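You operate a simulated robot arm through the tools that you are given. There is no shell and no other tool.

You are at the controls of a simulated robot arm. One attempt, no reset.

## Task
Test the motor in the cradle, then put it in Reuse if good, Salvage if noisy.
Fine: guard closed for the run; power off before you open the guard and free the clamp; leave both open.

Only the result counts: the job must be done as asked and must still hold three seconds after the hand-in. Knocking over, shifting, dropping, spilling or breaking anything else fails it.

## Robot
A 6-joint arm with a two-finger gripper, fixed in place. Base frame: the origin is at the foot of the arm, x ahead of it, y to its left, z up; the work surface is at about z = 0.88. Readings come in m, degrees, newtons and seconds.
Its first joint turns from -166.0 to 166.0 degrees. Payload 2.54 kg.
The tool frame sits at the grasp point between the pads (the TCP): z along the fingers, y along the line on which they close. The tips reach 0.03 m beyond it. The gripper opens to 0.116 m. The gripper's body begins 0.095 m behind the TCP.
Orientation is that of the tool frame in the base frame, as a unit quaternion [x, y, z, w]. With the fingers straight down and closing along the base's y, the tool's x points along the base's -x, its y along +y and its z along -z.

## Interface
- The arm moves only by the tool nudge_tool. Its argument "targets" is one flat list of numbers, 7 for each row, row after row: the turn, a rotation vector about the tool's x, y, z in units of 8 degrees (1.0 is 8 degrees), then the shift along the tool's x, y, z in units of 20 mm (1.0 is 20 mm), then the gripper command, from -1 (shut) to 1 (fully open), values between in proportion. In form: [ax, ay, az, tx, ty, tz, claw, ax, ay, az, tx, ty, tz, claw, ...]. A call has 1 to 20 rows; each row shifts and turns the commanded pose from where the row before left it, along the tool's axes as they then stand. A call with a number of a shift or a turn outside -1 to 1 is refused whole. Each row takes 0.2 s and may step no farther than 0.05 m and 8.6 degrees from the row before; otherwise, or with a gripper value out of range, the whole call is refused. Where a pose cannot be reached the arm comes as near as it can. A force on the tool above 90 N (or 10 N above the force at the start of the call, whichever is more), or a blocked arm, ends the call early, and 0.2 s more pass. The fingers move at their own pace (about 0.072 m/s each) and stop on an object; they squeeze with about 32 N. The grip force told is the motor's: it shows also when the fingers shut on nothing. Time passes only in rows, and 0.2 s behind the last, so rows that do not move let the fingers close. It gives the time, the measured TCP pose, the force on the tool (base axes), the opening and the grip force at its end, in the units of the frame above (readings bear some noise), with the torque about the TCP (base axes, N m) and any sound that the robot's microphone picked up.
- Cameras (640 x 400 px; columns grow to the right, rows downward): "scene" is fixed at [0.4004, 0.5004, 1.625]; the picture's right is [-0.97, -0.22, 0.00], its down [-0.21, 0.93, -0.30] and it looks along [0.07, -0.30, -0.95] (base axes); focal length 313 px, centre (320, 200). "wrist" rides on the gripper at [0.069, -0.015, -0.122] in the tool frame; the picture's right is [0.22, 0.98, 0.00], its down [-0.83, 0.18, -0.53] and it looks along [-0.52, 0.12, 0.85] (tool axes); focal length 251 px, centre (320, 200). There is no depth. A picture from a camera that has moved, and an enlarged one, comes with that camera's place and axes in the base frame and with its lens.
- grab_frame(camera): a new picture of that camera. The clock stands still meanwhile.
- zoom(camera, box): a new picture of the part [left, top, right, bottom] of that camera's present view, enlarged. The clock stands still meanwhile.
- hand_in(): hands the job in; it is judged then, once.

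Places have to be worked out from the pictures, the camera data and where the tool is seen. Open the gripper and draw the arm clear of the work before you hand the job in, unless the task says otherwise.

The tools are called as name(argument=value, ...) on one line, values as JSON. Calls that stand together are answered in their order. nudge_tool: Moves the arm, as the interface text tells. Its arguments: {"type":"object","properties":{"targets":{"type":"array","items":{"type":"number"}}},"required":["targets"]} The other tools are called the same way: grab_frame (camera) takes a picture; zoom (camera, box) takes an enlarged picture of a part of a camera's view; hand_in () hands the job in.

At the start:

```text
time_s: 0.0
ee_pos: [0.4819, 0.2511, 1.1907]
tool_rot: [0.0, 1.0, 0.0, 0.0]
wrist_force: [0.2, -0.5, -0.3]
torque: [0.02, 0.0, 0.02]
grip_width: 0.116
gripper_force: 0.0
```

scene: 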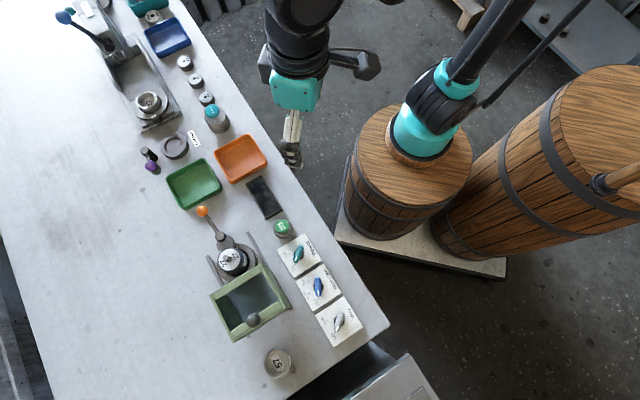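
wrist: 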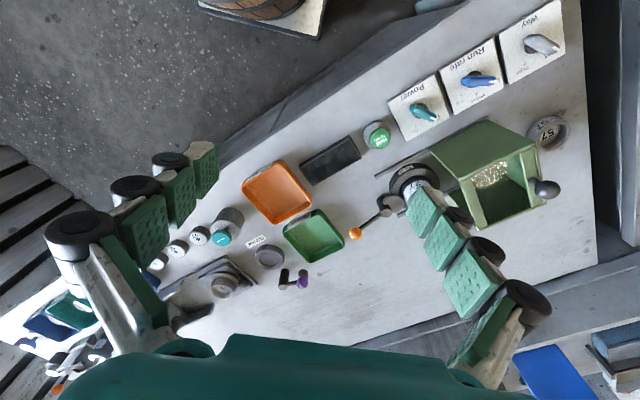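

The scene shows a motor station with a green guard, a cradle with clamp lever (orange knob), knobs and a green Run button, plus trays. I'll zoom in on the parts to read labels before moving.

zoom(camera="scene", box=[180, 190, 300, 265])

zoom(camera="scene", box=[200, 220, 392, 340])

zoom(camera="scene", box=[130, 120, 290, 220])

zoom(camera="scene", box=[50, 0, 242, 120])

zoom(camera="wrist", box=[340, 20, 580, 170])

zoom(camera="wrist", box=[230, 140, 390, 240])

```text
5.33 times, centred on (240, 228) of scene
camera zoom: at [0.4004, 0.5004, 1.625], right [-0.97, -0.22, 0.0], down [-0.21, 0.93, -0.3], along [0.07, -0.3, -0.95], focal length 1671 px, centre (747, 53)
```

zoom: 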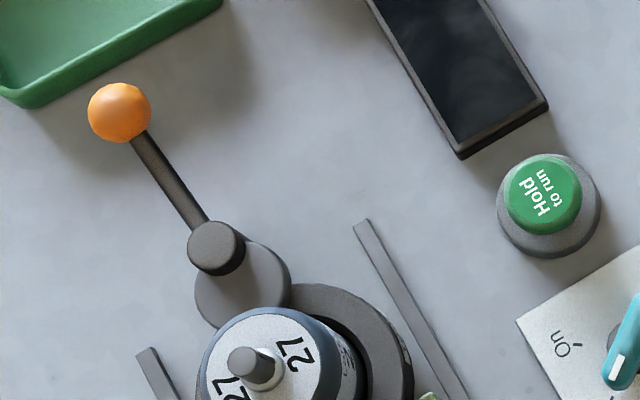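

```text
3.33 times, centred on (296, 280) of scene
camera zoom: at [0.4004, 0.5004, 1.625], right [-0.97, -0.22, 0.0], down [-0.21, 0.93, -0.3], along [0.07, -0.3, -0.95], focal length 1044 px, centre (400, -67)
```

zoom: 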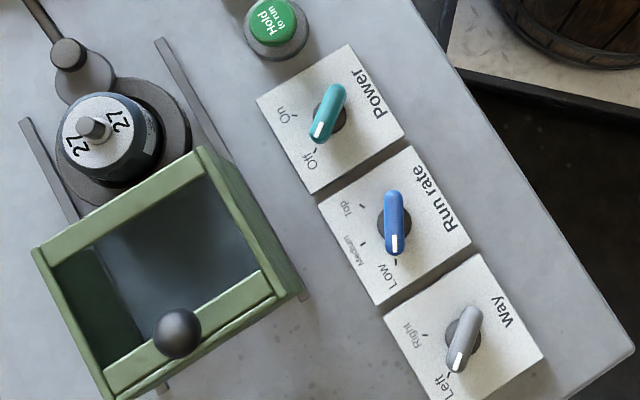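

```text
4.00 times, centred on (210, 170) of scene
camera zoom: at [0.4004, 0.5004, 1.625], right [-0.97, -0.22, 0.0], down [-0.21, 0.93, -0.3], along [0.07, -0.3, -0.95], focal length 1253 px, centre (760, 320)
```

zoom: 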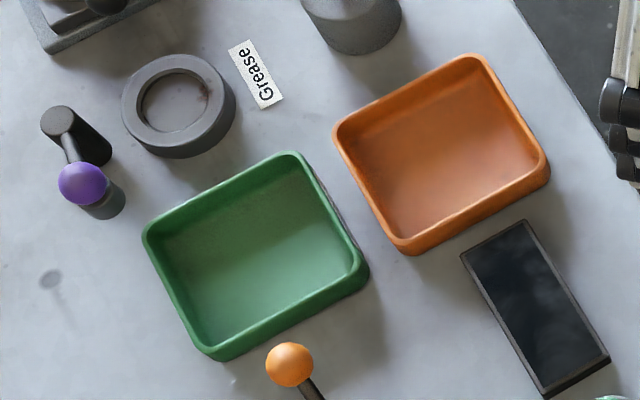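

```text
3.33 times, centred on (146, 60) of scene
camera zoom: at [0.4004, 0.5004, 1.625], right [-0.97, -0.22, 0.0], down [-0.21, 0.93, -0.3], along [0.07, -0.3, -0.95], focal length 1044 px, centre (900, 667)
```

zoom: 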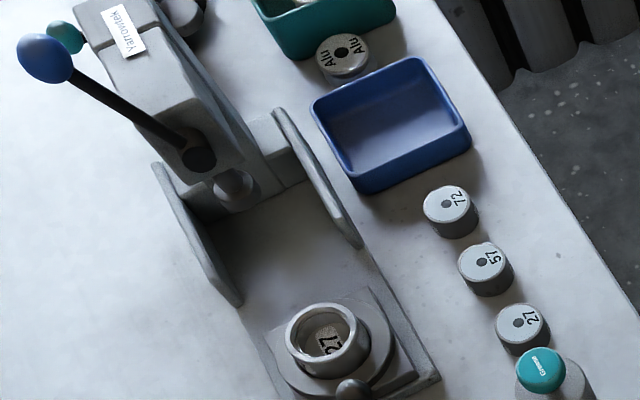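

```text
2.67 times, centred on (460, 95) of wrist
camera zoom: at [0.4122, 0.235, 1.3128], right [-0.22, 0.98, 0.0], down [0.83, 0.18, 0.53], along [0.52, 0.12, -0.85], focal length 670 px, centre (-53, 480)
```

zoom: 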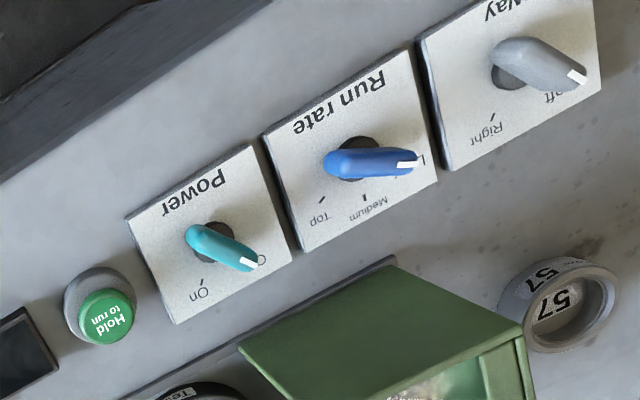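

```text
4.00 times, centred on (310, 190) of wrist
camera zoom: at [0.4122, 0.235, 1.3128], right [-0.22, 0.98, 0.0], down [0.83, 0.18, 0.53], along [0.52, 0.12, -0.85], focal length 1006 px, centre (360, 240)
```

zoom: 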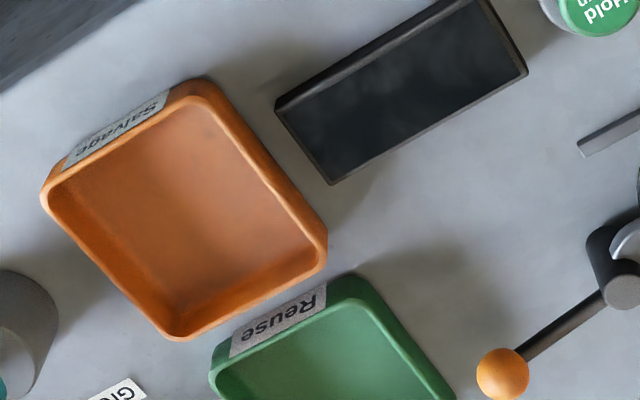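

The orange tray is labelled Salvage, and the green one Reuse. I'll zoom closer on the motor, clamp, guard and knobs to read their current states and any nameplate.

zoom(camera="scene", box=[208, 240, 272, 280])

zoom(camera="wrist", box=[370, 155, 450, 205])

zoom(camera="scene", box=[270, 230, 366, 290])

zoom(camera="scene", box=[284, 280, 380, 340])

zoom(camera="scene", box=[196, 260, 324, 340])

zoom(camera="wrist", box=[370, 120, 562, 240])

```text
10.00 times, centred on (240, 260) of scene
camera zoom: at [0.4004, 0.5004, 1.625], right [-0.97, -0.22, 0.0], down [-0.21, 0.93, -0.3], along [0.07, -0.3, -0.95], focal length 3133 px, centre (1120, -400)
```

zoom: 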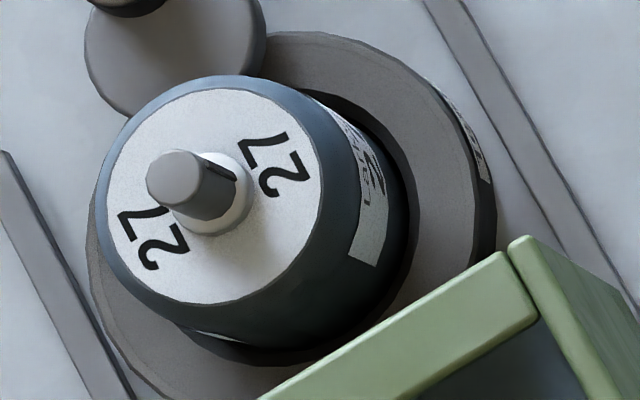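

```text
8.00 times, centred on (410, 180) of wrist
camera zoom: at [0.4122, 0.235, 1.3128], right [-0.22, 0.98, 0.0], down [0.83, 0.18, 0.53], along [0.52, 0.12, -0.85], focal length 2012 px, centre (-400, 360)
```

zoom: 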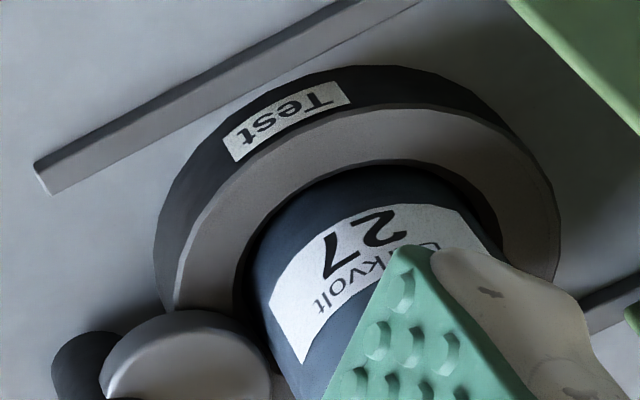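

```text
6.67 times, centred on (318, 260) of scene
camera zoom: at [0.4004, 0.5004, 1.625], right [-0.97, -0.22, 0.0], down [-0.21, 0.93, -0.3], along [0.07, -0.3, -0.95], focal length 2089 px, centre (333, -200)
```

zoom: 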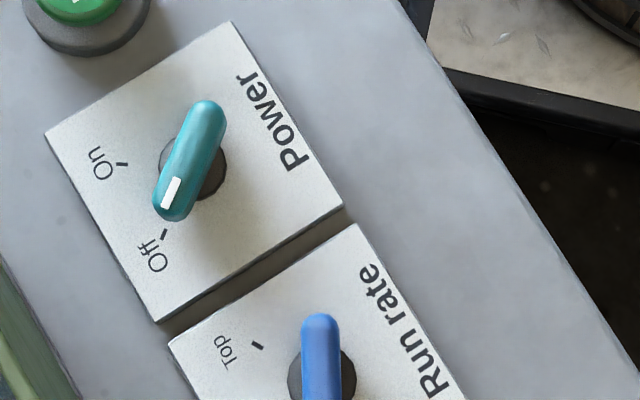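

```text
6.67 times, centred on (332, 310) of scene
camera zoom: at [0.4004, 0.5004, 1.625], right [-0.97, -0.22, 0.0], down [-0.21, 0.93, -0.3], along [0.07, -0.3, -0.95], focal length 2089 px, centre (240, -533)
```

zoom: 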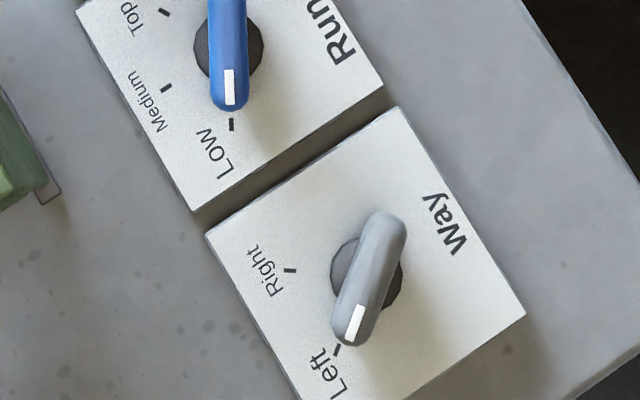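

```text
5.00 times, centred on (260, 300) of scene
camera zoom: at [0.4004, 0.5004, 1.625], right [-0.97, -0.22, 0.0], down [-0.21, 0.93, -0.3], along [0.07, -0.3, -0.95], focal length 1567 px, centre (620, -300)
```

zoom: 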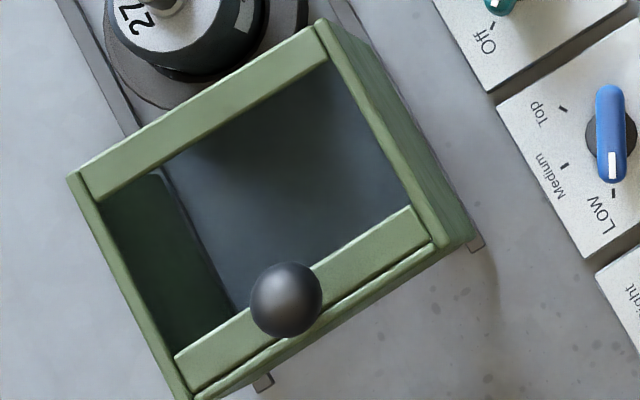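

```text
3.33 times, centred on (466, 180) of wrist
camera zoom: at [0.4122, 0.235, 1.3128], right [-0.22, 0.98, 0.0], down [0.83, 0.18, 0.53], along [0.52, 0.12, -0.85], focal length 838 px, centre (-167, 267)
```

zoom: 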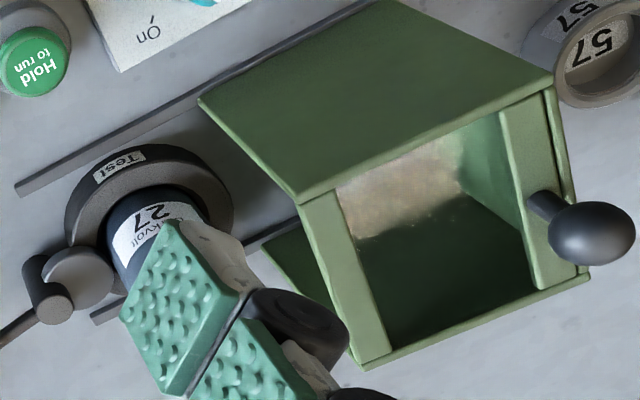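

The guard is open (slid back along its rails), Power is Off, and the clamp's eccentric lever (orange ball, about (0.705, 0.372, 0.933)) lies in line with the rails. I'm moving the wrist camera above the cradle for a closer look at the clamp and guard before touching anything.

nudge_tool(targets=[0, 0, 0, -0.2, 0.95, 0.4, 1, 0, 0, 0, -0.2, 0.95, 0.4, 1, 0, 0, 0, -0.2, 0.95, 0.4, 1, 0, 0, 0, -0.2, 0.95, 0.4, 1, 0, 0, 0, -0.2, 0.95, 0.4, 1, 0, 0, 0, -0.2, 0.95, 0.4, 1, 0, 0, 0, -0.2, 0.95, 0.4, 1, 0, 0, 0, -0.2, 0.95, 0.4, 1])

grab_frame(camera="wrist")

```text
time_s: 1.8
ee_pos: [0.5146, 0.4023, 1.126]
tool_rot: [-0.001, 1.0, 0.001, 0.0]
wrist_force: [0.1, -0.6, 0.3]
torque: [0.04, 0.01, 0.0]
grip_width: 0.1159
gripper_force: 0.0
```

```text
taken
camera wrist: at [0.4456, 0.3864, 1.248], right [-0.22, 0.98, 0.0], down [0.83, 0.18, 0.53], along [0.52, 0.12, -0.85], focal length 251 px, centre (320, 200)
```

wrist: 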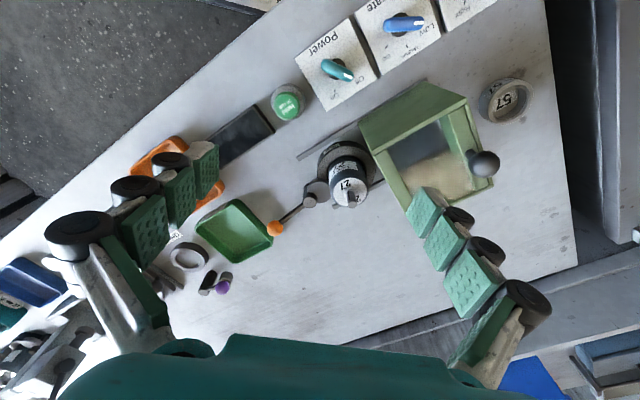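

zoom(camera="wrist", box=[250, 130, 410, 230])

zoom(camera="wrist", box=[290, 150, 370, 200])

zoom(camera="wrist", box=[350, 70, 510, 170])

```text
4.00 times, centred on (330, 180) of wrist
camera zoom: at [0.4456, 0.3864, 1.248], right [-0.22, 0.98, 0.0], down [0.83, 0.18, 0.53], along [0.52, 0.12, -0.85], focal length 1006 px, centre (280, 280)
```

zoom: 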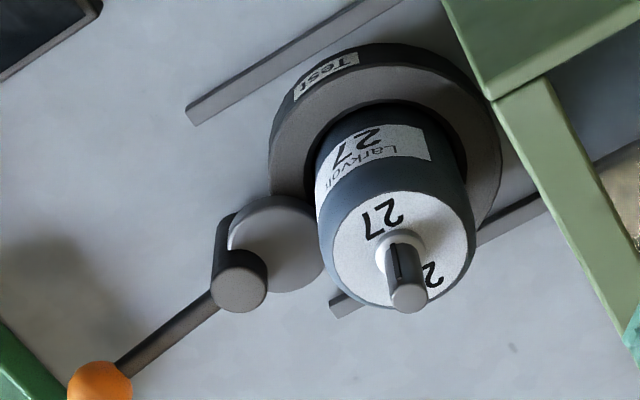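

```text
8.00 times, centred on (330, 175) of wrist
camera zoom: at [0.4456, 0.3864, 1.248], right [-0.22, 0.98, 0.0], down [0.83, 0.18, 0.53], along [0.52, 0.12, -0.85], focal length 2012 px, centre (240, 400)
```

zoom: 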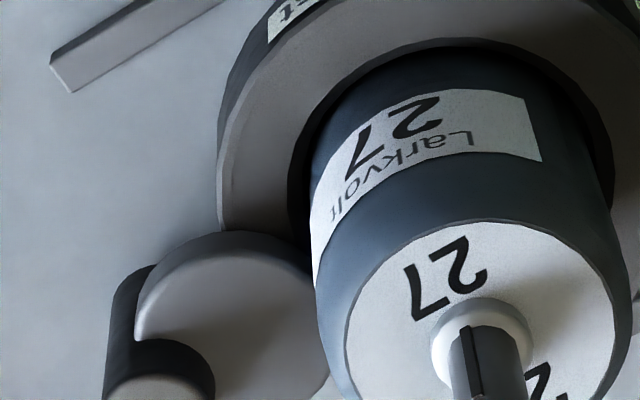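

```text
4.00 times, centred on (430, 120) of wrist
camera zoom: at [0.4456, 0.3864, 1.248], right [-0.22, 0.98, 0.0], down [0.83, 0.18, 0.53], along [0.52, 0.12, -0.85], focal length 1006 px, centre (-120, 520)
```

zoom: 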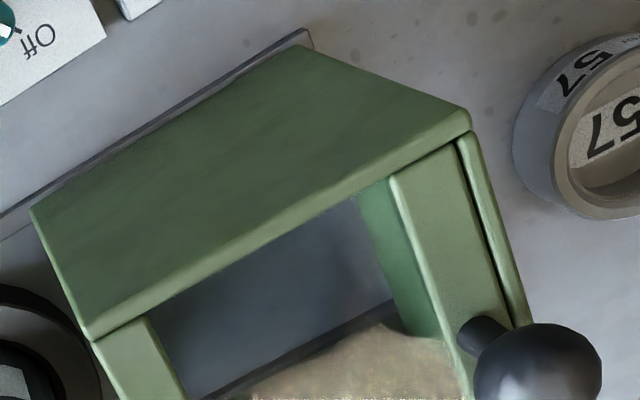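

The disc of the eccentric cam touches the motor, so the clamp appears to be engaged; the guard ball handle triangulates to about (0.506, 0.560, 1.036). I'll turn the gripper so that it closes along the rail direction and move above the handle.

nudge_tool(targets=[0, 0, -0.9375, 0, 0, 0, -0.1, 0, 0, -0.9375, 0, 0, 0, -0.1, 0, 0, -0.9375, 0, 0, 0, -0.1, 0, 0, -0.9375, 0, 0, 0, -0.1, 0, 0, -0.9375, 0, 0, 0, -0.1, 0, 0, -0.9375, 0, 0, 0, -0.1, 0, 0, 0, -0.875, 0.977, 0, -0.1, 0, 0, 0, -0.875, 0.977, 0, -0.1, 0, 0, 0, -0.875, 0.977, 0, -0.1, 0, 0, 0, -0.875, 0.977, 0, -0.1, 0, 0, 0, -0.875, 0.977, 0, -0.1, 0, 0, 0, -0.875, 0.977, 0, -0.1])

grab_frame(camera="wrist")

grab_frame(camera="scene")

```text
time_s: 4.4
ee_pos: [0.5048, 0.5583, 1.1274]
tool_rot: [-0.383, 0.924, 0.0, 0.0]
wrist_force: [0.7, -0.4, -0.2]
torque: [0.03, 0.04, -0.03]
grip_width: 0.052
gripper_force: 0.1
```

```text
taken
camera wrist: at [0.4662, 0.4982, 1.2487], right [-0.84, 0.54, 0.0], down [0.46, 0.71, 0.53], along [0.29, 0.45, -0.85], focal length 251 px, centre (320, 200)
```

wrist: 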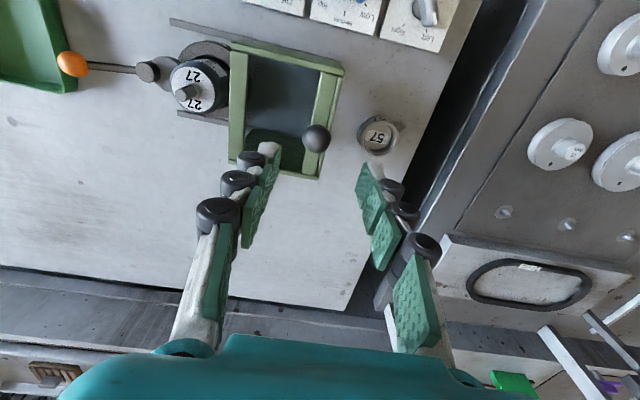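

```text
taken
```

scene: 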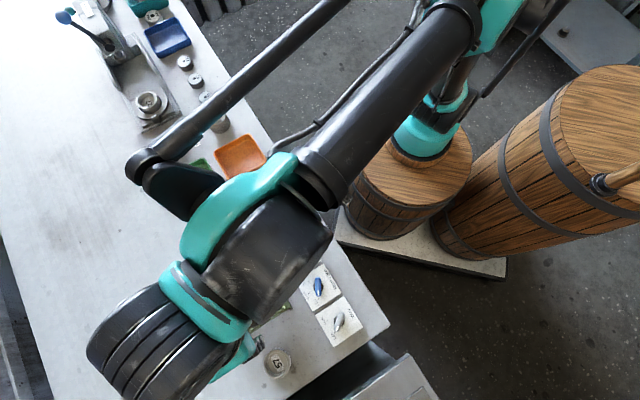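

The handle ball is directly beneath the gripper (wrist view gives (0.507, 0.556), tool at (0.505, 0.558)). I'll descend 82 mm so that the fingers straddle the ball.

nudge_tool(targets=[0, 0, 0, 0, 0, 0.82, -0.1, 0, 0, 0, 0, 0, 0.82, -0.1, 0, 0, 0, 0, 0, 0.82, -0.1, 0, 0, 0, 0, 0, 0.82, -0.1, 0, 0, 0, 0, 0, 0.82, -0.1])

grab_frame(camera="wrist")

```text
time_s: 5.6
ee_pos: [0.5028, 0.559, 1.0449]
tool_rot: [-0.383, 0.924, 0.0, 0.0]
wrist_force: [0.1, 0.6, 0.1]
torque: [0.0, 0.0, 0.02]
grip_width: 0.0523
gripper_force: 0.1
```

```text
taken
camera wrist: at [0.4648, 0.4982, 1.1663], right [-0.84, 0.54, 0.0], down [0.45, 0.71, 0.53], along [0.29, 0.45, -0.85], focal length 251 px, centre (320, 200)
```

wrist: 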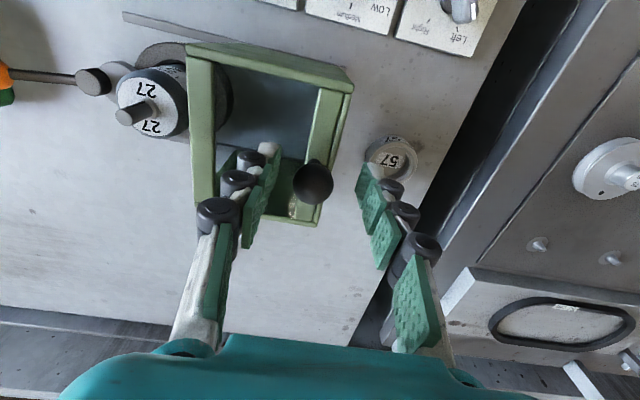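

The ball sits between the fingers. I'll close the gripper on it.

nudge_tool(targets=[0, 0, 0, 0, 0, 0, -1, 0, 0, 0, 0, 0, 0, -1, 0, 0, 0, 0, 0, 0, -1])

grab_frame(camera="wrist")

```text
time_s: 6.4
ee_pos: [0.5047, 0.5563, 1.0445]
tool_rot: [-0.383, 0.924, 0.0, 0.0]
wrist_force: [17.0, -25.4, -12.6]
torque: [-0.45, -0.26, -0.19]
grip_width: 0.0242
gripper_force: 45.1
```

```text
taken
camera wrist: at [0.4668, 0.4964, 1.1663], right [-0.84, 0.54, 0.0], down [0.46, 0.71, 0.53], along [0.29, 0.45, -0.85], focal length 251 px, centre (320, 200)
```

wrist: 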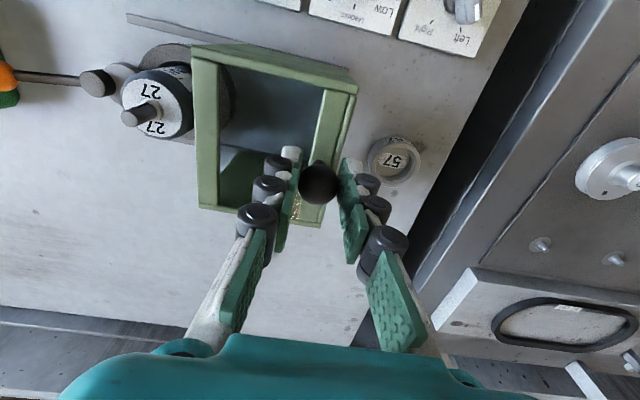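

The ball is gripped (24 mm). Now I push the guard along the rails toward the motor, 90 mm at a gentle pace.

nudge_tool(targets=[0, 0, 0, 0, -0.5, 0, -1, 0, 0, 0, 0, -0.5, 0, -1, 0, 0, 0, 0, -0.5, 0, -1, 0, 0, 0, 0, -0.5, 0, -1, 0, 0, 0, 0, -0.5, 0, -1, 0, 0, 0, 0, -0.5, 0, -1, 0, 0, 0, 0, -0.5, 0, -1, 0, 0, 0, 0, -0.5, 0, -1, 0, 0, 0, 0, -0.5, 0, -1])

grab_frame(camera="wrist")

```text
time_s: 8.4
ee_pos: [0.5683, 0.4935, 1.045]
tool_rot: [-0.383, 0.924, -0.001, 0.0]
wrist_force: [-19.8, -21.1, -4.4]
torque: [-0.55, 0.55, -0.08]
grip_width: 0.0243
gripper_force: 45.2
```

```text
taken
camera wrist: at [0.5303, 0.4339, 1.167], right [-0.84, 0.54, 0.0], down [0.46, 0.71, 0.53], along [0.29, 0.45, -0.85], focal length 251 px, centre (320, 200)
```

wrist: 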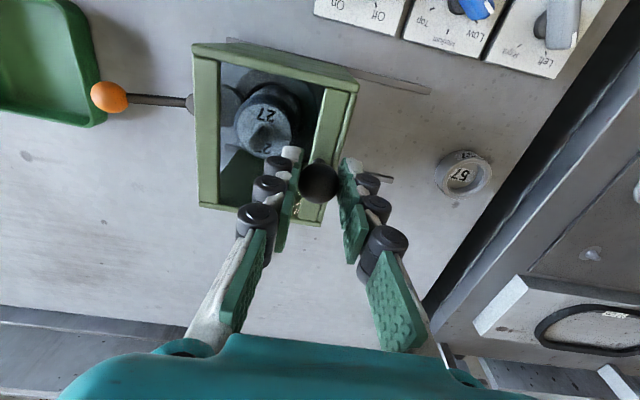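

The guard moved 89 mm, with a side force of about 29 N from small misalignment. I'll relieve that by 3 mm sideways and push further in small steps to find the closed stop.

nudge_tool(targets=[0, 0, 0, 0.15, 0, 0, -1, 0, 0, 0, 0, -0.2, 0, -1, 0, 0, 0, 0, -0.2, 0, -1])

zoom(camera="wrist", box=[160, 20, 400, 220])

```text
time_s: 9.2
ee_pos: [0.5728, 0.4893, 1.0451]
tool_rot: [-0.382, 0.924, 0.001, 0.002]
wrist_force: [15.6, 14.1, 31.9]
torque: [0.43, -0.42, 0.03]
grip_width: 0.0246
gripper_force: 44.7
```

```text
2.00 times, centred on (280, 120) of wrist
camera zoom: at [0.5352, 0.4282, 1.1665], right [-0.84, 0.54, 0.0], down [0.45, 0.71, 0.54], along [0.29, 0.45, -0.84], focal length 503 px, centre (400, 360)
```

zoom: 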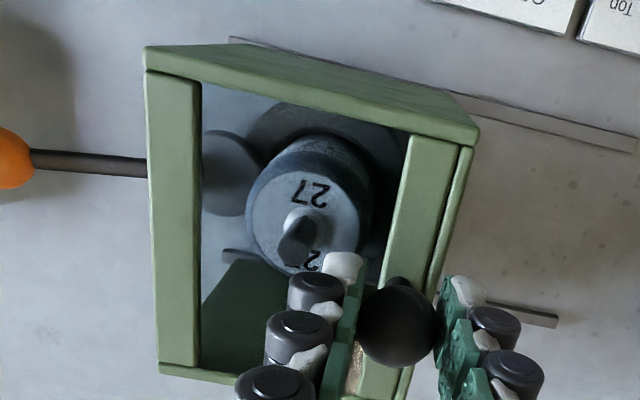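

Still no stop felt along the rail. I'll relieve the side force a little and continue in small steps.

nudge_tool(targets=[0, 0, 0, -0.08, -0.15, 0, -1, 0, 0, 0, 0, -0.15, 0, -1])

```text
time_s: 9.8
ee_pos: [0.5755, 0.4852, 1.0442]
tool_rot: [-0.383, 0.924, 0.001, -0.001]
wrist_force: [1.8, 11.5, 10.8]
torque: [0.47, -0.38, 0.03]
grip_width: 0.0245
gripper_force: 45.8
```

A slight resistance begins (~7 N along the rail). I'll continue a few more millimetres to see whether this is the stop.

nudge_tool(targets=[0, 0, 0, 0, -0.15, 0, -1, 0, 0, 0, 0, -0.15, 0, -1])

grab_frame(camera="wrist")

```text
time_s: 10.4
ee_pos: [0.5772, 0.4847, 1.044]
tool_rot: [-0.386, 0.923, 0.003, -0.001]
wrist_force: [-39.1, 53.4, -5.0]
torque: [1.0, 0.25, 0.26]
grip_width: 0.0244
gripper_force: 45.2
```

```text
taken
camera wrist: at [0.5395, 0.4247, 1.1664], right [-0.85, 0.53, 0.01], down [0.45, 0.71, 0.53], along [0.28, 0.45, -0.84], focal length 251 px, centre (320, 200)
```

wrist: 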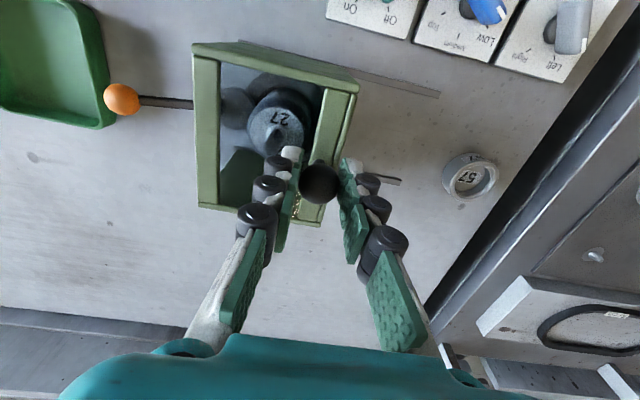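

The force jumped to 66 N against the push after about 102 mm of travel: the guard is at its closed stop. I'll relax the push, open the fingers and rise straight up.

nudge_tool(targets=[0, 0, 0, 0, 0.25, 0, -1, 0, 0, 0, 0, 0, 0, -0.1, 0, 0, 0, 0, 0, 0, -0.1, 0, 0, 0, 0, 0, 0, -0.1, 0, 0, 0, 0, 0, -0.8, -0.1, 0, 0, 0, 0, 0, -0.8, -0.1, 0, 0, 0, 0, 0, -0.8, -0.1, 0, 0, 0, 0, 0, -0.8, -0.1, 0, 0, 0, 0, 0, -0.8, -0.1])

grab_frame(camera="wrist")

```text
time_s: 12.4
ee_pos: [0.5785, 0.4857, 1.126]
tool_rot: [-0.382, 0.924, 0.0, 0.0]
wrist_force: [0.1, -0.1, 0.4]
torque: [-0.04, 0.01, 0.0]
grip_width: 0.0523
gripper_force: 0.1
```

```text
taken
camera wrist: at [0.5406, 0.4254, 1.2469], right [-0.84, 0.54, 0.0], down [0.46, 0.71, 0.53], along [0.29, 0.45, -0.85], focal length 251 px, centre (320, 200)
```

wrist: 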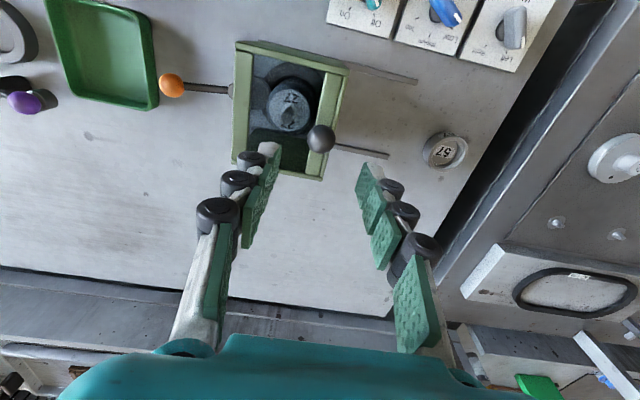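

The guard is closed over the motor. Next is the Power knob, estimated at (0.470, 0.415) with its bar pointing at about 82°; I'll move above it and turn so the fingers close across the bar.

nudge_tool(targets=[0, 0, 0, 0.902, 0.189, 0, -0.1, 0, 0, 0, 0.902, 0.189, 0, -0.1, 0, 0, 0, 0.902, 0.189, 0, -0.1, 0, 0, 0, 0.902, 0.189, 0, -0.1, 0, 0, 0, 0.902, 0.189, 0, -0.1, 0, 0, 0, 0.902, 0.189, 0, -0.1, 0, 0, 0, 0.902, 0.189, 0, -0.1, 0, 0, -0.925, 0, 0, 0, -0.1, 0, 0, -0.925, 0, 0, 0, -0.1, 0, 0, -0.925, 0, 0, 0, -0.1, 0, 0, -0.925, 0, 0, 0, -0.1, 0, 0, -0.925, 0, 0, 0, -0.1])

grab_frame(camera="wrist")

grab_frame(camera="scene")

```text
time_s: 15.0
ee_pos: [0.4688, 0.4146, 1.1253]
tool_rot: [-0.658, 0.753, 0.0, 0.0]
wrist_force: [0.5, 0.1, -0.1]
torque: [-0.01, -0.02, -0.01]
grip_width: 0.052
gripper_force: 0.1
```

```text
taken
camera wrist: at [0.4754, 0.3435, 1.2464], right [-1.0, -0.08, 0.0], down [-0.07, 0.84, 0.53], along [-0.04, 0.53, -0.85], focal length 251 px, centre (320, 200)
```

wrist: 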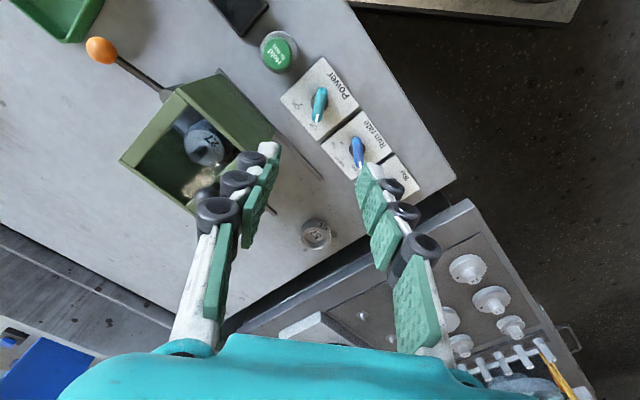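

```text
taken
```

scene: 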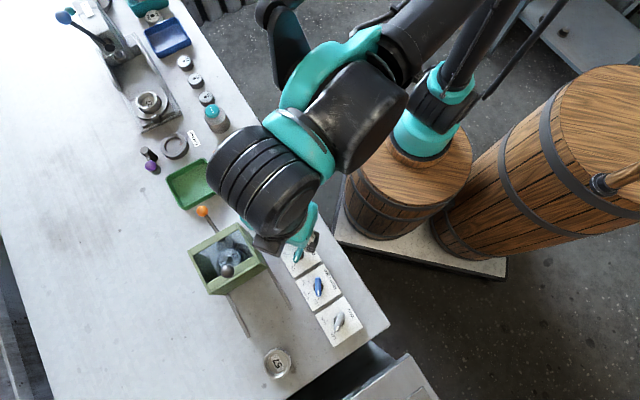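

Guard is visibly closed in the scene view. I'll zoom on the Power knob from the wrist and check the guard.

zoom(camera="wrist", box=[272, 50, 368, 130])

zoom(camera="scene", box=[180, 190, 308, 310])

zoom(camera="scene", box=[270, 230, 334, 270])

```text
5.00 times, centred on (320, 90) of wrist
camera zoom: at [0.4754, 0.3435, 1.2464], right [-1.0, -0.08, 0.0], down [-0.07, 0.84, 0.53], along [-0.04, 0.53, -0.85], focal length 1257 px, centre (320, 750)
```

zoom: 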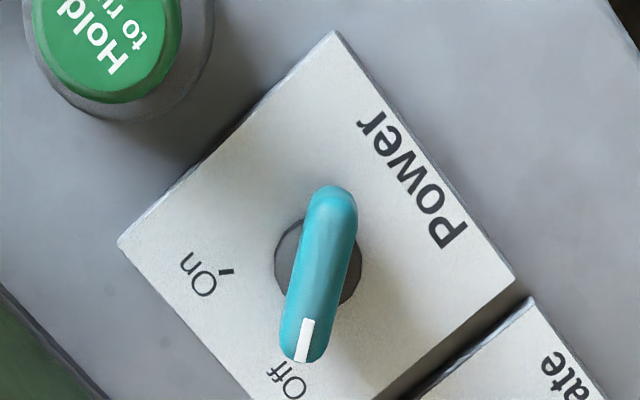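

```text
3.33 times, centred on (244, 250) of scene
camera zoom: at [0.4004, 0.5004, 1.625], right [-0.97, -0.22, 0.0], down [-0.21, 0.93, -0.3], along [0.07, -0.3, -0.95], focal length 1044 px, centre (573, 33)
```

zoom: 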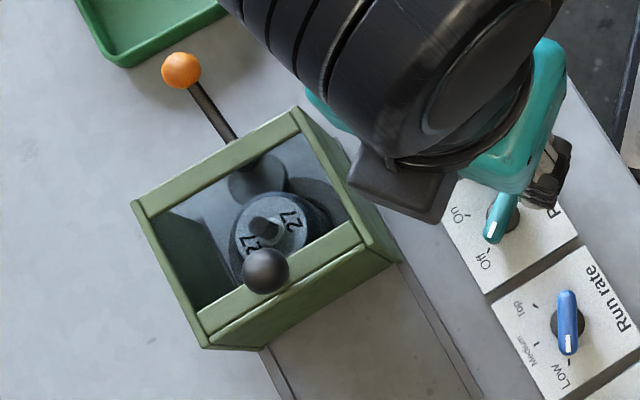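

```text
10.00 times, centred on (302, 250) of scene
camera zoom: at [0.4004, 0.5004, 1.625], right [-0.97, -0.22, 0.0], down [-0.21, 0.93, -0.3], along [0.07, -0.3, -0.95], focal length 3133 px, centre (500, -300)
```

zoom: 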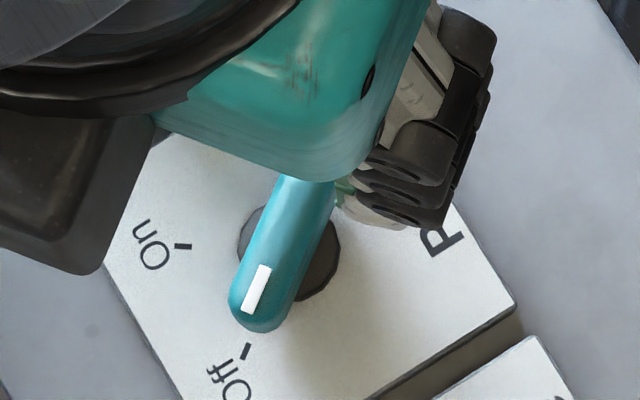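

Recomputing with the zoom's true centre, the Power knob is at about (0.4705, 0.414), its bar at ~83°, top about z = 0.907. I'll descend part way over it and look again.

nudge_tool(targets=[0, 0, 0, 0, -0.085, 0.825, -0.25, 0, 0, 0, 0, 0, 0.825, -0.25, 0, 0, 0, 0, 0, 0.825, -0.25, 0, 0, 0, 0, 0, 0.825, -0.25, 0, 0, 0, 0, 0, 0.825, -0.25, 0, 0, 0, 0, 0, 0.825, -0.25, 0, 0, 0, 0, 0, 0.825, -0.25, 0, 0, 0, 0, 0, 0.825, -0.25, 0, 0, 0, 0, 0, 0.825, -0.25, 0, 0, 0, 0, 0, 0.6, -0.25])

grab_frame(camera="wrist")

zoom(camera="wrist", box=[240, 120, 400, 220])

```text
time_s: 17.2
ee_pos: [0.4701, 0.4162, 0.9634]
tool_rot: [-0.656, 0.755, 0.0, 0.001]
wrist_force: [0.8, 0.9, -0.7]
torque: [0.01, 0.03, 0.04]
grip_width: 0.0436
gripper_force: 0.0
```

```text
taken
camera wrist: at [0.4755, 0.3432, 1.0855], right [-1.0, -0.08, 0.0], down [-0.07, 0.84, 0.53], along [-0.04, 0.53, -0.85], focal length 251 px, centre (320, 200)
```

wrist: 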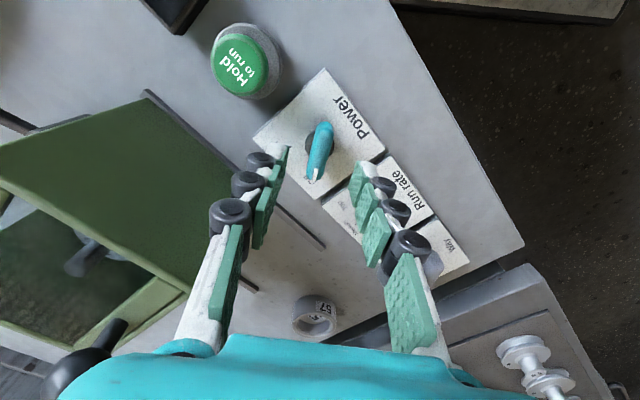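

```text
4.00 times, centred on (320, 170) of wrist
camera zoom: at [0.4755, 0.3432, 1.0855], right [-1.0, -0.08, 0.0], down [-0.07, 0.84, 0.53], along [-0.04, 0.53, -0.85], focal length 1006 px, centre (320, 320)
```

zoom: 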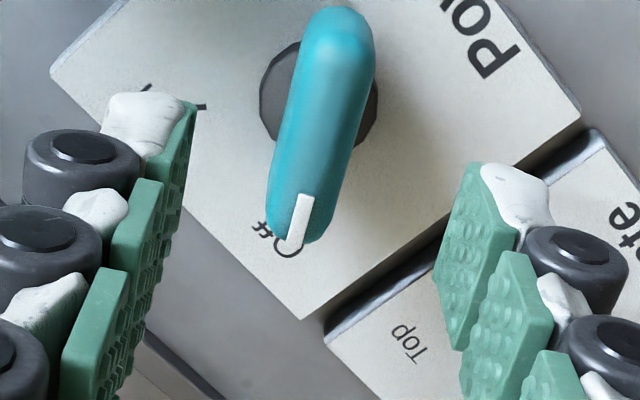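

The bar is centred between the open fingers; triangulation puts its top near z = 0.902 and centre at (0.471, 0.414). I'll lower to TCP z ≈ 0.922, with a 2 mm correction.

nudge_tool(targets=[0, 0, 0, 0.1, -0.03, 0.69, -0.25, 0, 0, 0, 0, 0, 0.69, -0.25, 0, 0, 0, 0, 0, 0.65, -0.25])

zoom(camera="wrist", box=[240, 120, 400, 220])

zoom(camera="scene", box=[262, 220, 342, 270])

```text
time_s: 18.0
ee_pos: [0.4713, 0.4129, 0.9231]
tool_rot: [-0.657, 0.754, 0.0, 0.0]
wrist_force: [-0.5, 0.3, 0.0]
torque: [0.01, -0.02, -0.01]
grip_width: 0.0436
gripper_force: 0.1
```

```text
4.00 times, centred on (320, 170) of wrist
camera zoom: at [0.4768, 0.3405, 1.0458], right [-1.0, -0.08, 0.0], down [-0.07, 0.84, 0.53], along [-0.04, 0.53, -0.85], focal length 1006 px, centre (320, 320)
```

zoom: 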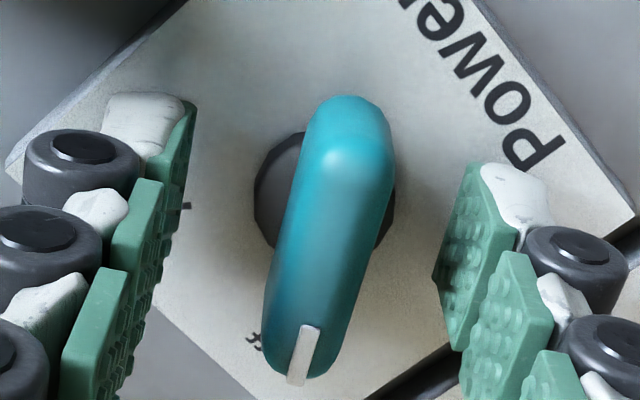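

```text
8.00 times, centred on (302, 245) of scene
camera zoom: at [0.4004, 0.5004, 1.625], right [-0.97, -0.22, 0.0], down [-0.21, 0.93, -0.3], along [0.07, -0.3, -0.95], focal length 2506 px, centre (464, -160)
```

zoom: 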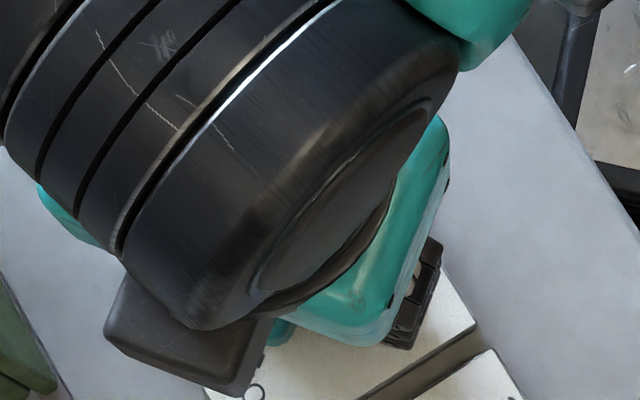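

The bar is centred between the pads with about 15 mm overlap. I'll close on it.

nudge_tool(targets=[0, 0, 0, 0, 0, 0, -1, 0, 0, 0, 0, 0, 0, -1, 0, 0, 0, 0, 0, 0, -1])

zoom(camera="wrist", box=[240, 120, 400, 220])

```text
time_s: 18.8
ee_pos: [0.47, 0.4118, 0.9243]
tool_rot: [-0.657, 0.754, 0.0, -0.001]
wrist_force: [-16.3, -0.1, -14.4]
torque: [0.19, 0.43, -0.8]
grip_width: 0.0132
gripper_force: 39.4
```

```text
4.00 times, centred on (320, 170) of wrist
camera zoom: at [0.4759, 0.3407, 1.0457], right [-1.0, -0.08, 0.0], down [-0.07, 0.84, 0.53], along [-0.04, 0.53, -0.85], focal length 1006 px, centre (320, 320)
```

zoom: 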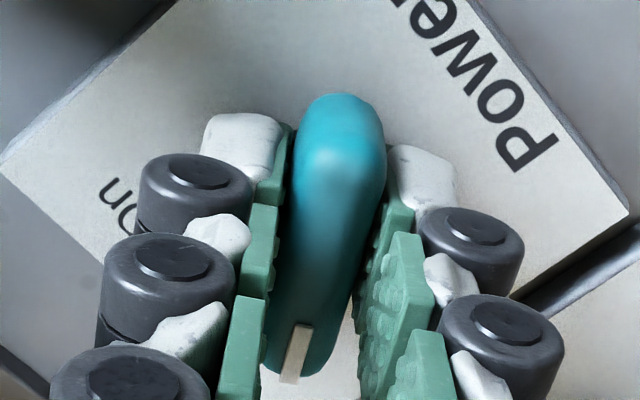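

The bar is gripped (13 mm). I'll centre by about 1.3 mm and start turning clockwise (seen from above) toward On, first about 39°, checking forces.

nudge_tool(targets=[0, 0, 0, 0, 0.065, 0, -1, 0, 0, 0.97, 0, 0, 0, -1, 0, 0, 0.97, 0, 0, 0, -1, 0, 0, 0.97, 0, 0, 0, -1, 0, 0, 0.97, 0, 0, 0, -1, 0, 0, 0.97, 0, 0, 0, -1])

zoom(camera="wrist", box=[240, 120, 400, 220])

```text
time_s: 20.2
ee_pos: [0.4695, 0.4124, 0.9235]
tool_rot: [-0.368, 0.93, 0.0, 0.0]
wrist_force: [-31.8, -7.2, -16.1]
torque: [-0.28, 0.95, 0.06]
grip_width: 0.0126
gripper_force: 38.9
```

```text
4.00 times, centred on (320, 170) of wrist
camera zoom: at [0.4292, 0.3535, 1.0458], right [-0.82, 0.57, 0.0], down [0.48, 0.7, 0.53], along [0.3, 0.44, -0.85], focal length 1006 px, centre (320, 320)
```

zoom: 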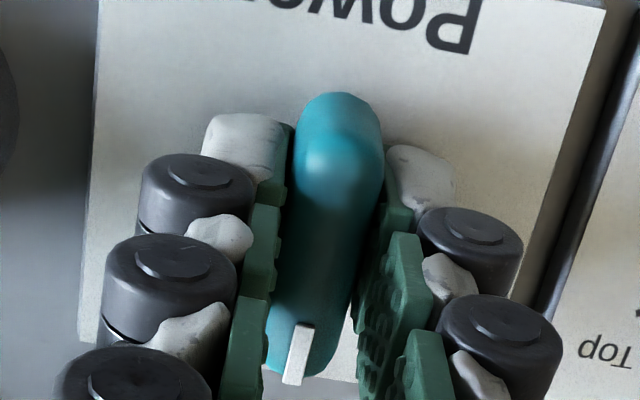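

The knob turned with the gripper (now ~43°, torque near zero). I'll shift ~2.5 mm to relieve the side force and turn the remaining 32° to On.

nudge_tool(targets=[0, 0, 0, 0.11, 0.065, 0, -1, 0, 0, 1.0, 0, 0, 0, -1, 0, 0, 1.0, 0, 0, 0, -1, 0, 0, 1.0, 0, 0, 0, -1, 0, 0, 0.95, 0, 0, 0, -1])

zoom(camera="wrist", box=[240, 120, 400, 220])

grab_frame(camera="scene")

```text
time_s: 21.4
ee_pos: [0.4688, 0.4123, 0.9248]
tool_rot: [-0.101, 0.995, 0.0, 0.001]
wrist_force: [-13.8, 21.0, -20.6]
torque: [0.62, -0.32, 0.01]
grip_width: 0.0124
gripper_force: 39.3
```

```text
4.00 times, centred on (320, 170) of wrist
camera zoom: at [0.4041, 0.384, 1.0459], right [-0.41, 0.91, 0.0], down [0.77, 0.34, 0.53], along [0.49, 0.22, -0.85], focal length 1006 px, centre (320, 320)
```

zoom: 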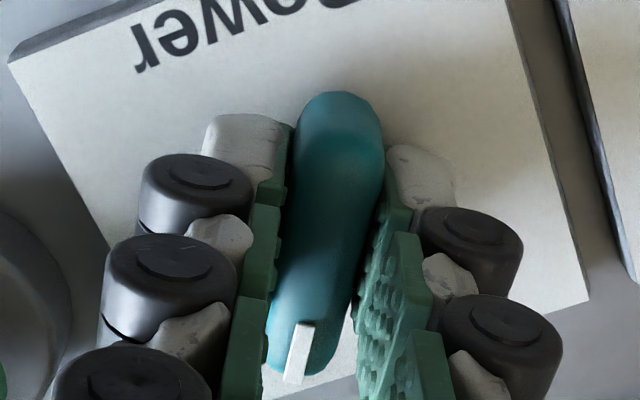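

```text
taken
```

scene: 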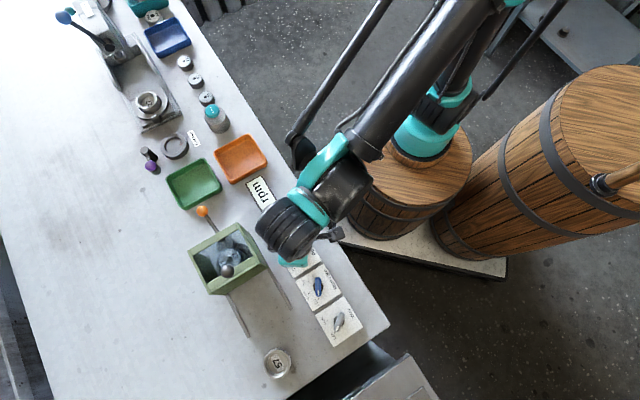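

The screen has lit up ("rpm"), so Power is on. Let me read the display.

zoom(camera="scene", box=[236, 165, 300, 205])

```text
10.00 times, centred on (268, 185) of scene
camera zoom: at [0.4004, 0.5004, 1.625], right [-0.97, -0.22, 0.0], down [-0.21, 0.93, -0.3], along [0.07, -0.3, -0.95], focal length 3133 px, centre (840, 350)
```

zoom: 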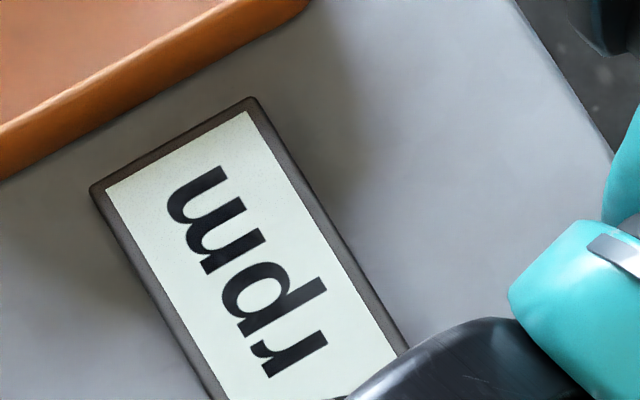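

I'll release the knob, rise, and move over the Hold-to-run button at about (0.5225, 0.363), closing the fingers to press with the tips.

nudge_tool(targets=[0, 0, 0, 0, 0, 0, -0.25, 0, 0, 0, 0, 0, 0, -0.25, 0, 0, 0, 0, 0, 0, -0.25, 0, 0, 0, 0, 0, -1, -0.25, 0, 0, 0, 0, 0, -1, -0.25, 0, 0, 0, 0, 0, -1, -0.25, 0, 0, 0, 0, 0, -1, -1, 0, 0, 0, -0.711, -0.985, 0, -1, 0, 0, 0, -0.711, -0.985, 0, -1, 0, 0, 0, -0.711, -0.985, 0, -1, 0, 0, 0, 0, 0, 0, -1])

grab_frame(camera="wrist")

grab_frame(camera="scene")

```text
time_s: 23.8
ee_pos: [0.5226, 0.3603, 1.0038]
tool_rot: [-0.101, 0.995, 0.0, -0.001]
wrist_force: [0.5, 0.2, 0.2]
torque: [0.04, 0.01, 0.0]
grip_width: 0.0
gripper_force: 28.9
```

```text
taken
camera wrist: at [0.4578, 0.3313, 1.1253], right [-0.41, 0.91, 0.0], down [0.77, 0.34, 0.53], along [0.49, 0.22, -0.85], focal length 251 px, centre (320, 200)
```

wrist: 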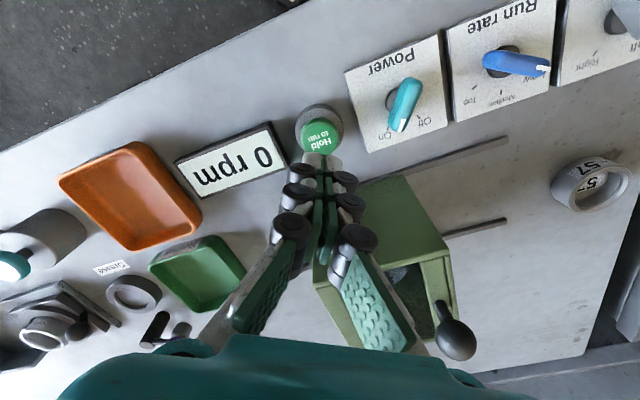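

```text
taken
```

scene: 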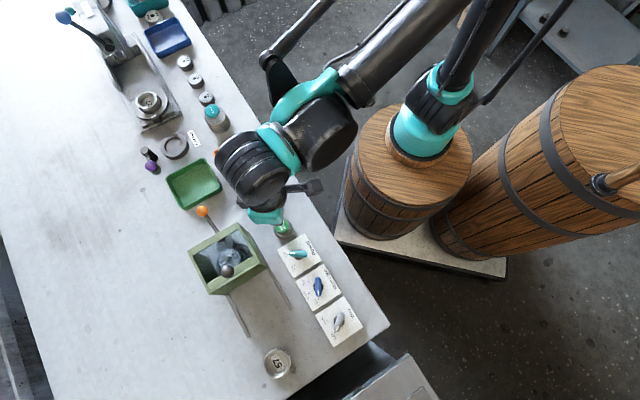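

The display reads "0 rpm" and the closed tips are over the Hold-to-run button. I'll descend to just above it, then press in small steps.

nudge_tool(targets=[0, 0, 0, 0, 0, 0.9, -1, 0, 0, 0, 0, 0, 0.9, -1, 0, 0, 0, 0, 0, 0.9, -1, 0, 0, 0, 0, 0, 0.2, -1])

zoom(camera="wrist", box=[240, 80, 400, 180])

```text
time_s: 24.8
ee_pos: [0.5218, 0.3609, 0.9472]
tool_rot: [-0.102, 0.995, 0.0, 0.0]
wrist_force: [-0.3, -0.5, -0.3]
torque: [0.01, -0.01, 0.0]
grip_width: 0.0
gripper_force: 28.6
```

```text
4.00 times, centred on (320, 130) of wrist
camera zoom: at [0.4565, 0.3318, 1.0678], right [-0.41, 0.91, 0.0], down [0.77, 0.34, 0.53], along [0.49, 0.22, -0.85], focal length 1006 px, centre (320, 480)
```

zoom: 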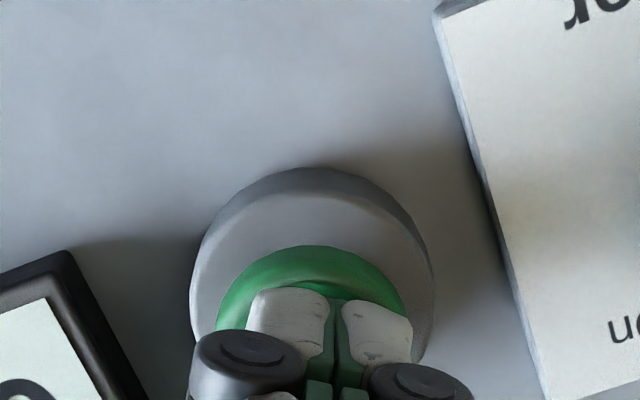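

The fingertips are just above the green cap. Pressing down slowly now, 10 mm in 2 mm steps.

nudge_tool(targets=[0, 0, 0, 0, 0, 0.1, -1, 0, 0, 0, 0, 0, 0.1, -1, 0, 0, 0, 0, 0, 0.1, -1, 0, 0, 0, 0, 0, 0.1, -1, 0, 0, 0, 0, 0, 0.1, -1])

```text
time_s: 26.0
ee_pos: [0.5211, 0.3623, 0.9354]
tool_rot: [-0.101, 0.995, -0.001, 0.0]
wrist_force: [2.4, 3.0, 12.1]
torque: [0.09, 0.06, -0.02]
grip_width: 0.0062
gripper_force: 28.6
heard: click
```

A click was heard with 12 N on the tips. I'll hold here and listen.

nudge_tool(targets=[0, 0, 0, 0, 0, 0.05, -1, 0, 0, 0, 0, 0, 0, -1, 0, 0, 0, 0, 0, 0, -1, 0, 0, 0, 0, 0, 0, -1, 0, 0, 0, 0, 0, 0, -1])

grab_frame(camera="wrist")

grab_frame(camera="scene")

```text
time_s: 27.2
ee_pos: [0.5191, 0.3605, 0.9353]
tool_rot: [-0.102, 0.995, 0.0, -0.001]
wrist_force: [7.2, 0.4, 19.5]
torque: [-0.04, -0.15, -0.01]
grip_width: 0.0062
gripper_force: 28.7
```

```text
taken
camera wrist: at [0.4559, 0.3315, 1.0567], right [-0.41, 0.91, 0.0], down [0.77, 0.34, 0.53], along [0.49, 0.22, -0.85], focal length 251 px, centre (320, 200)
```

wrist: 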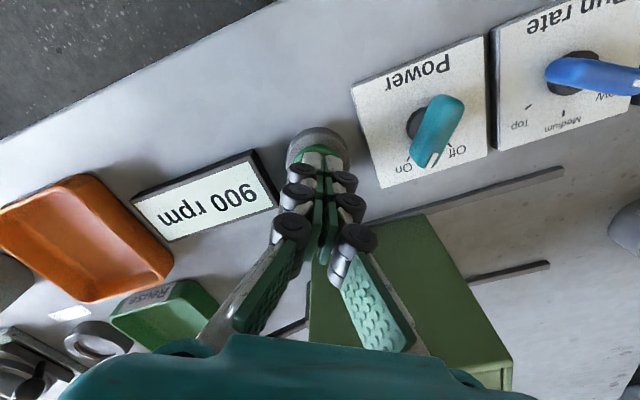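

```text
taken
```

scene: 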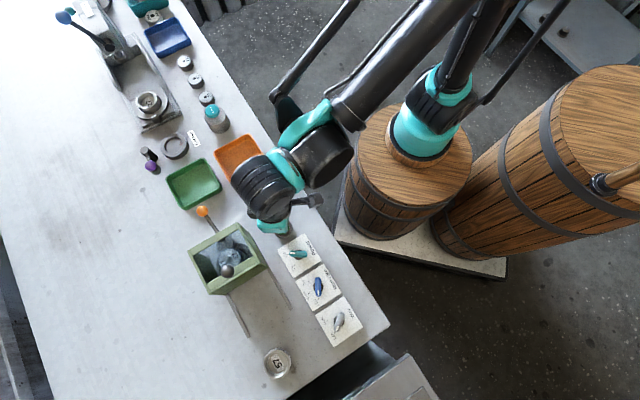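

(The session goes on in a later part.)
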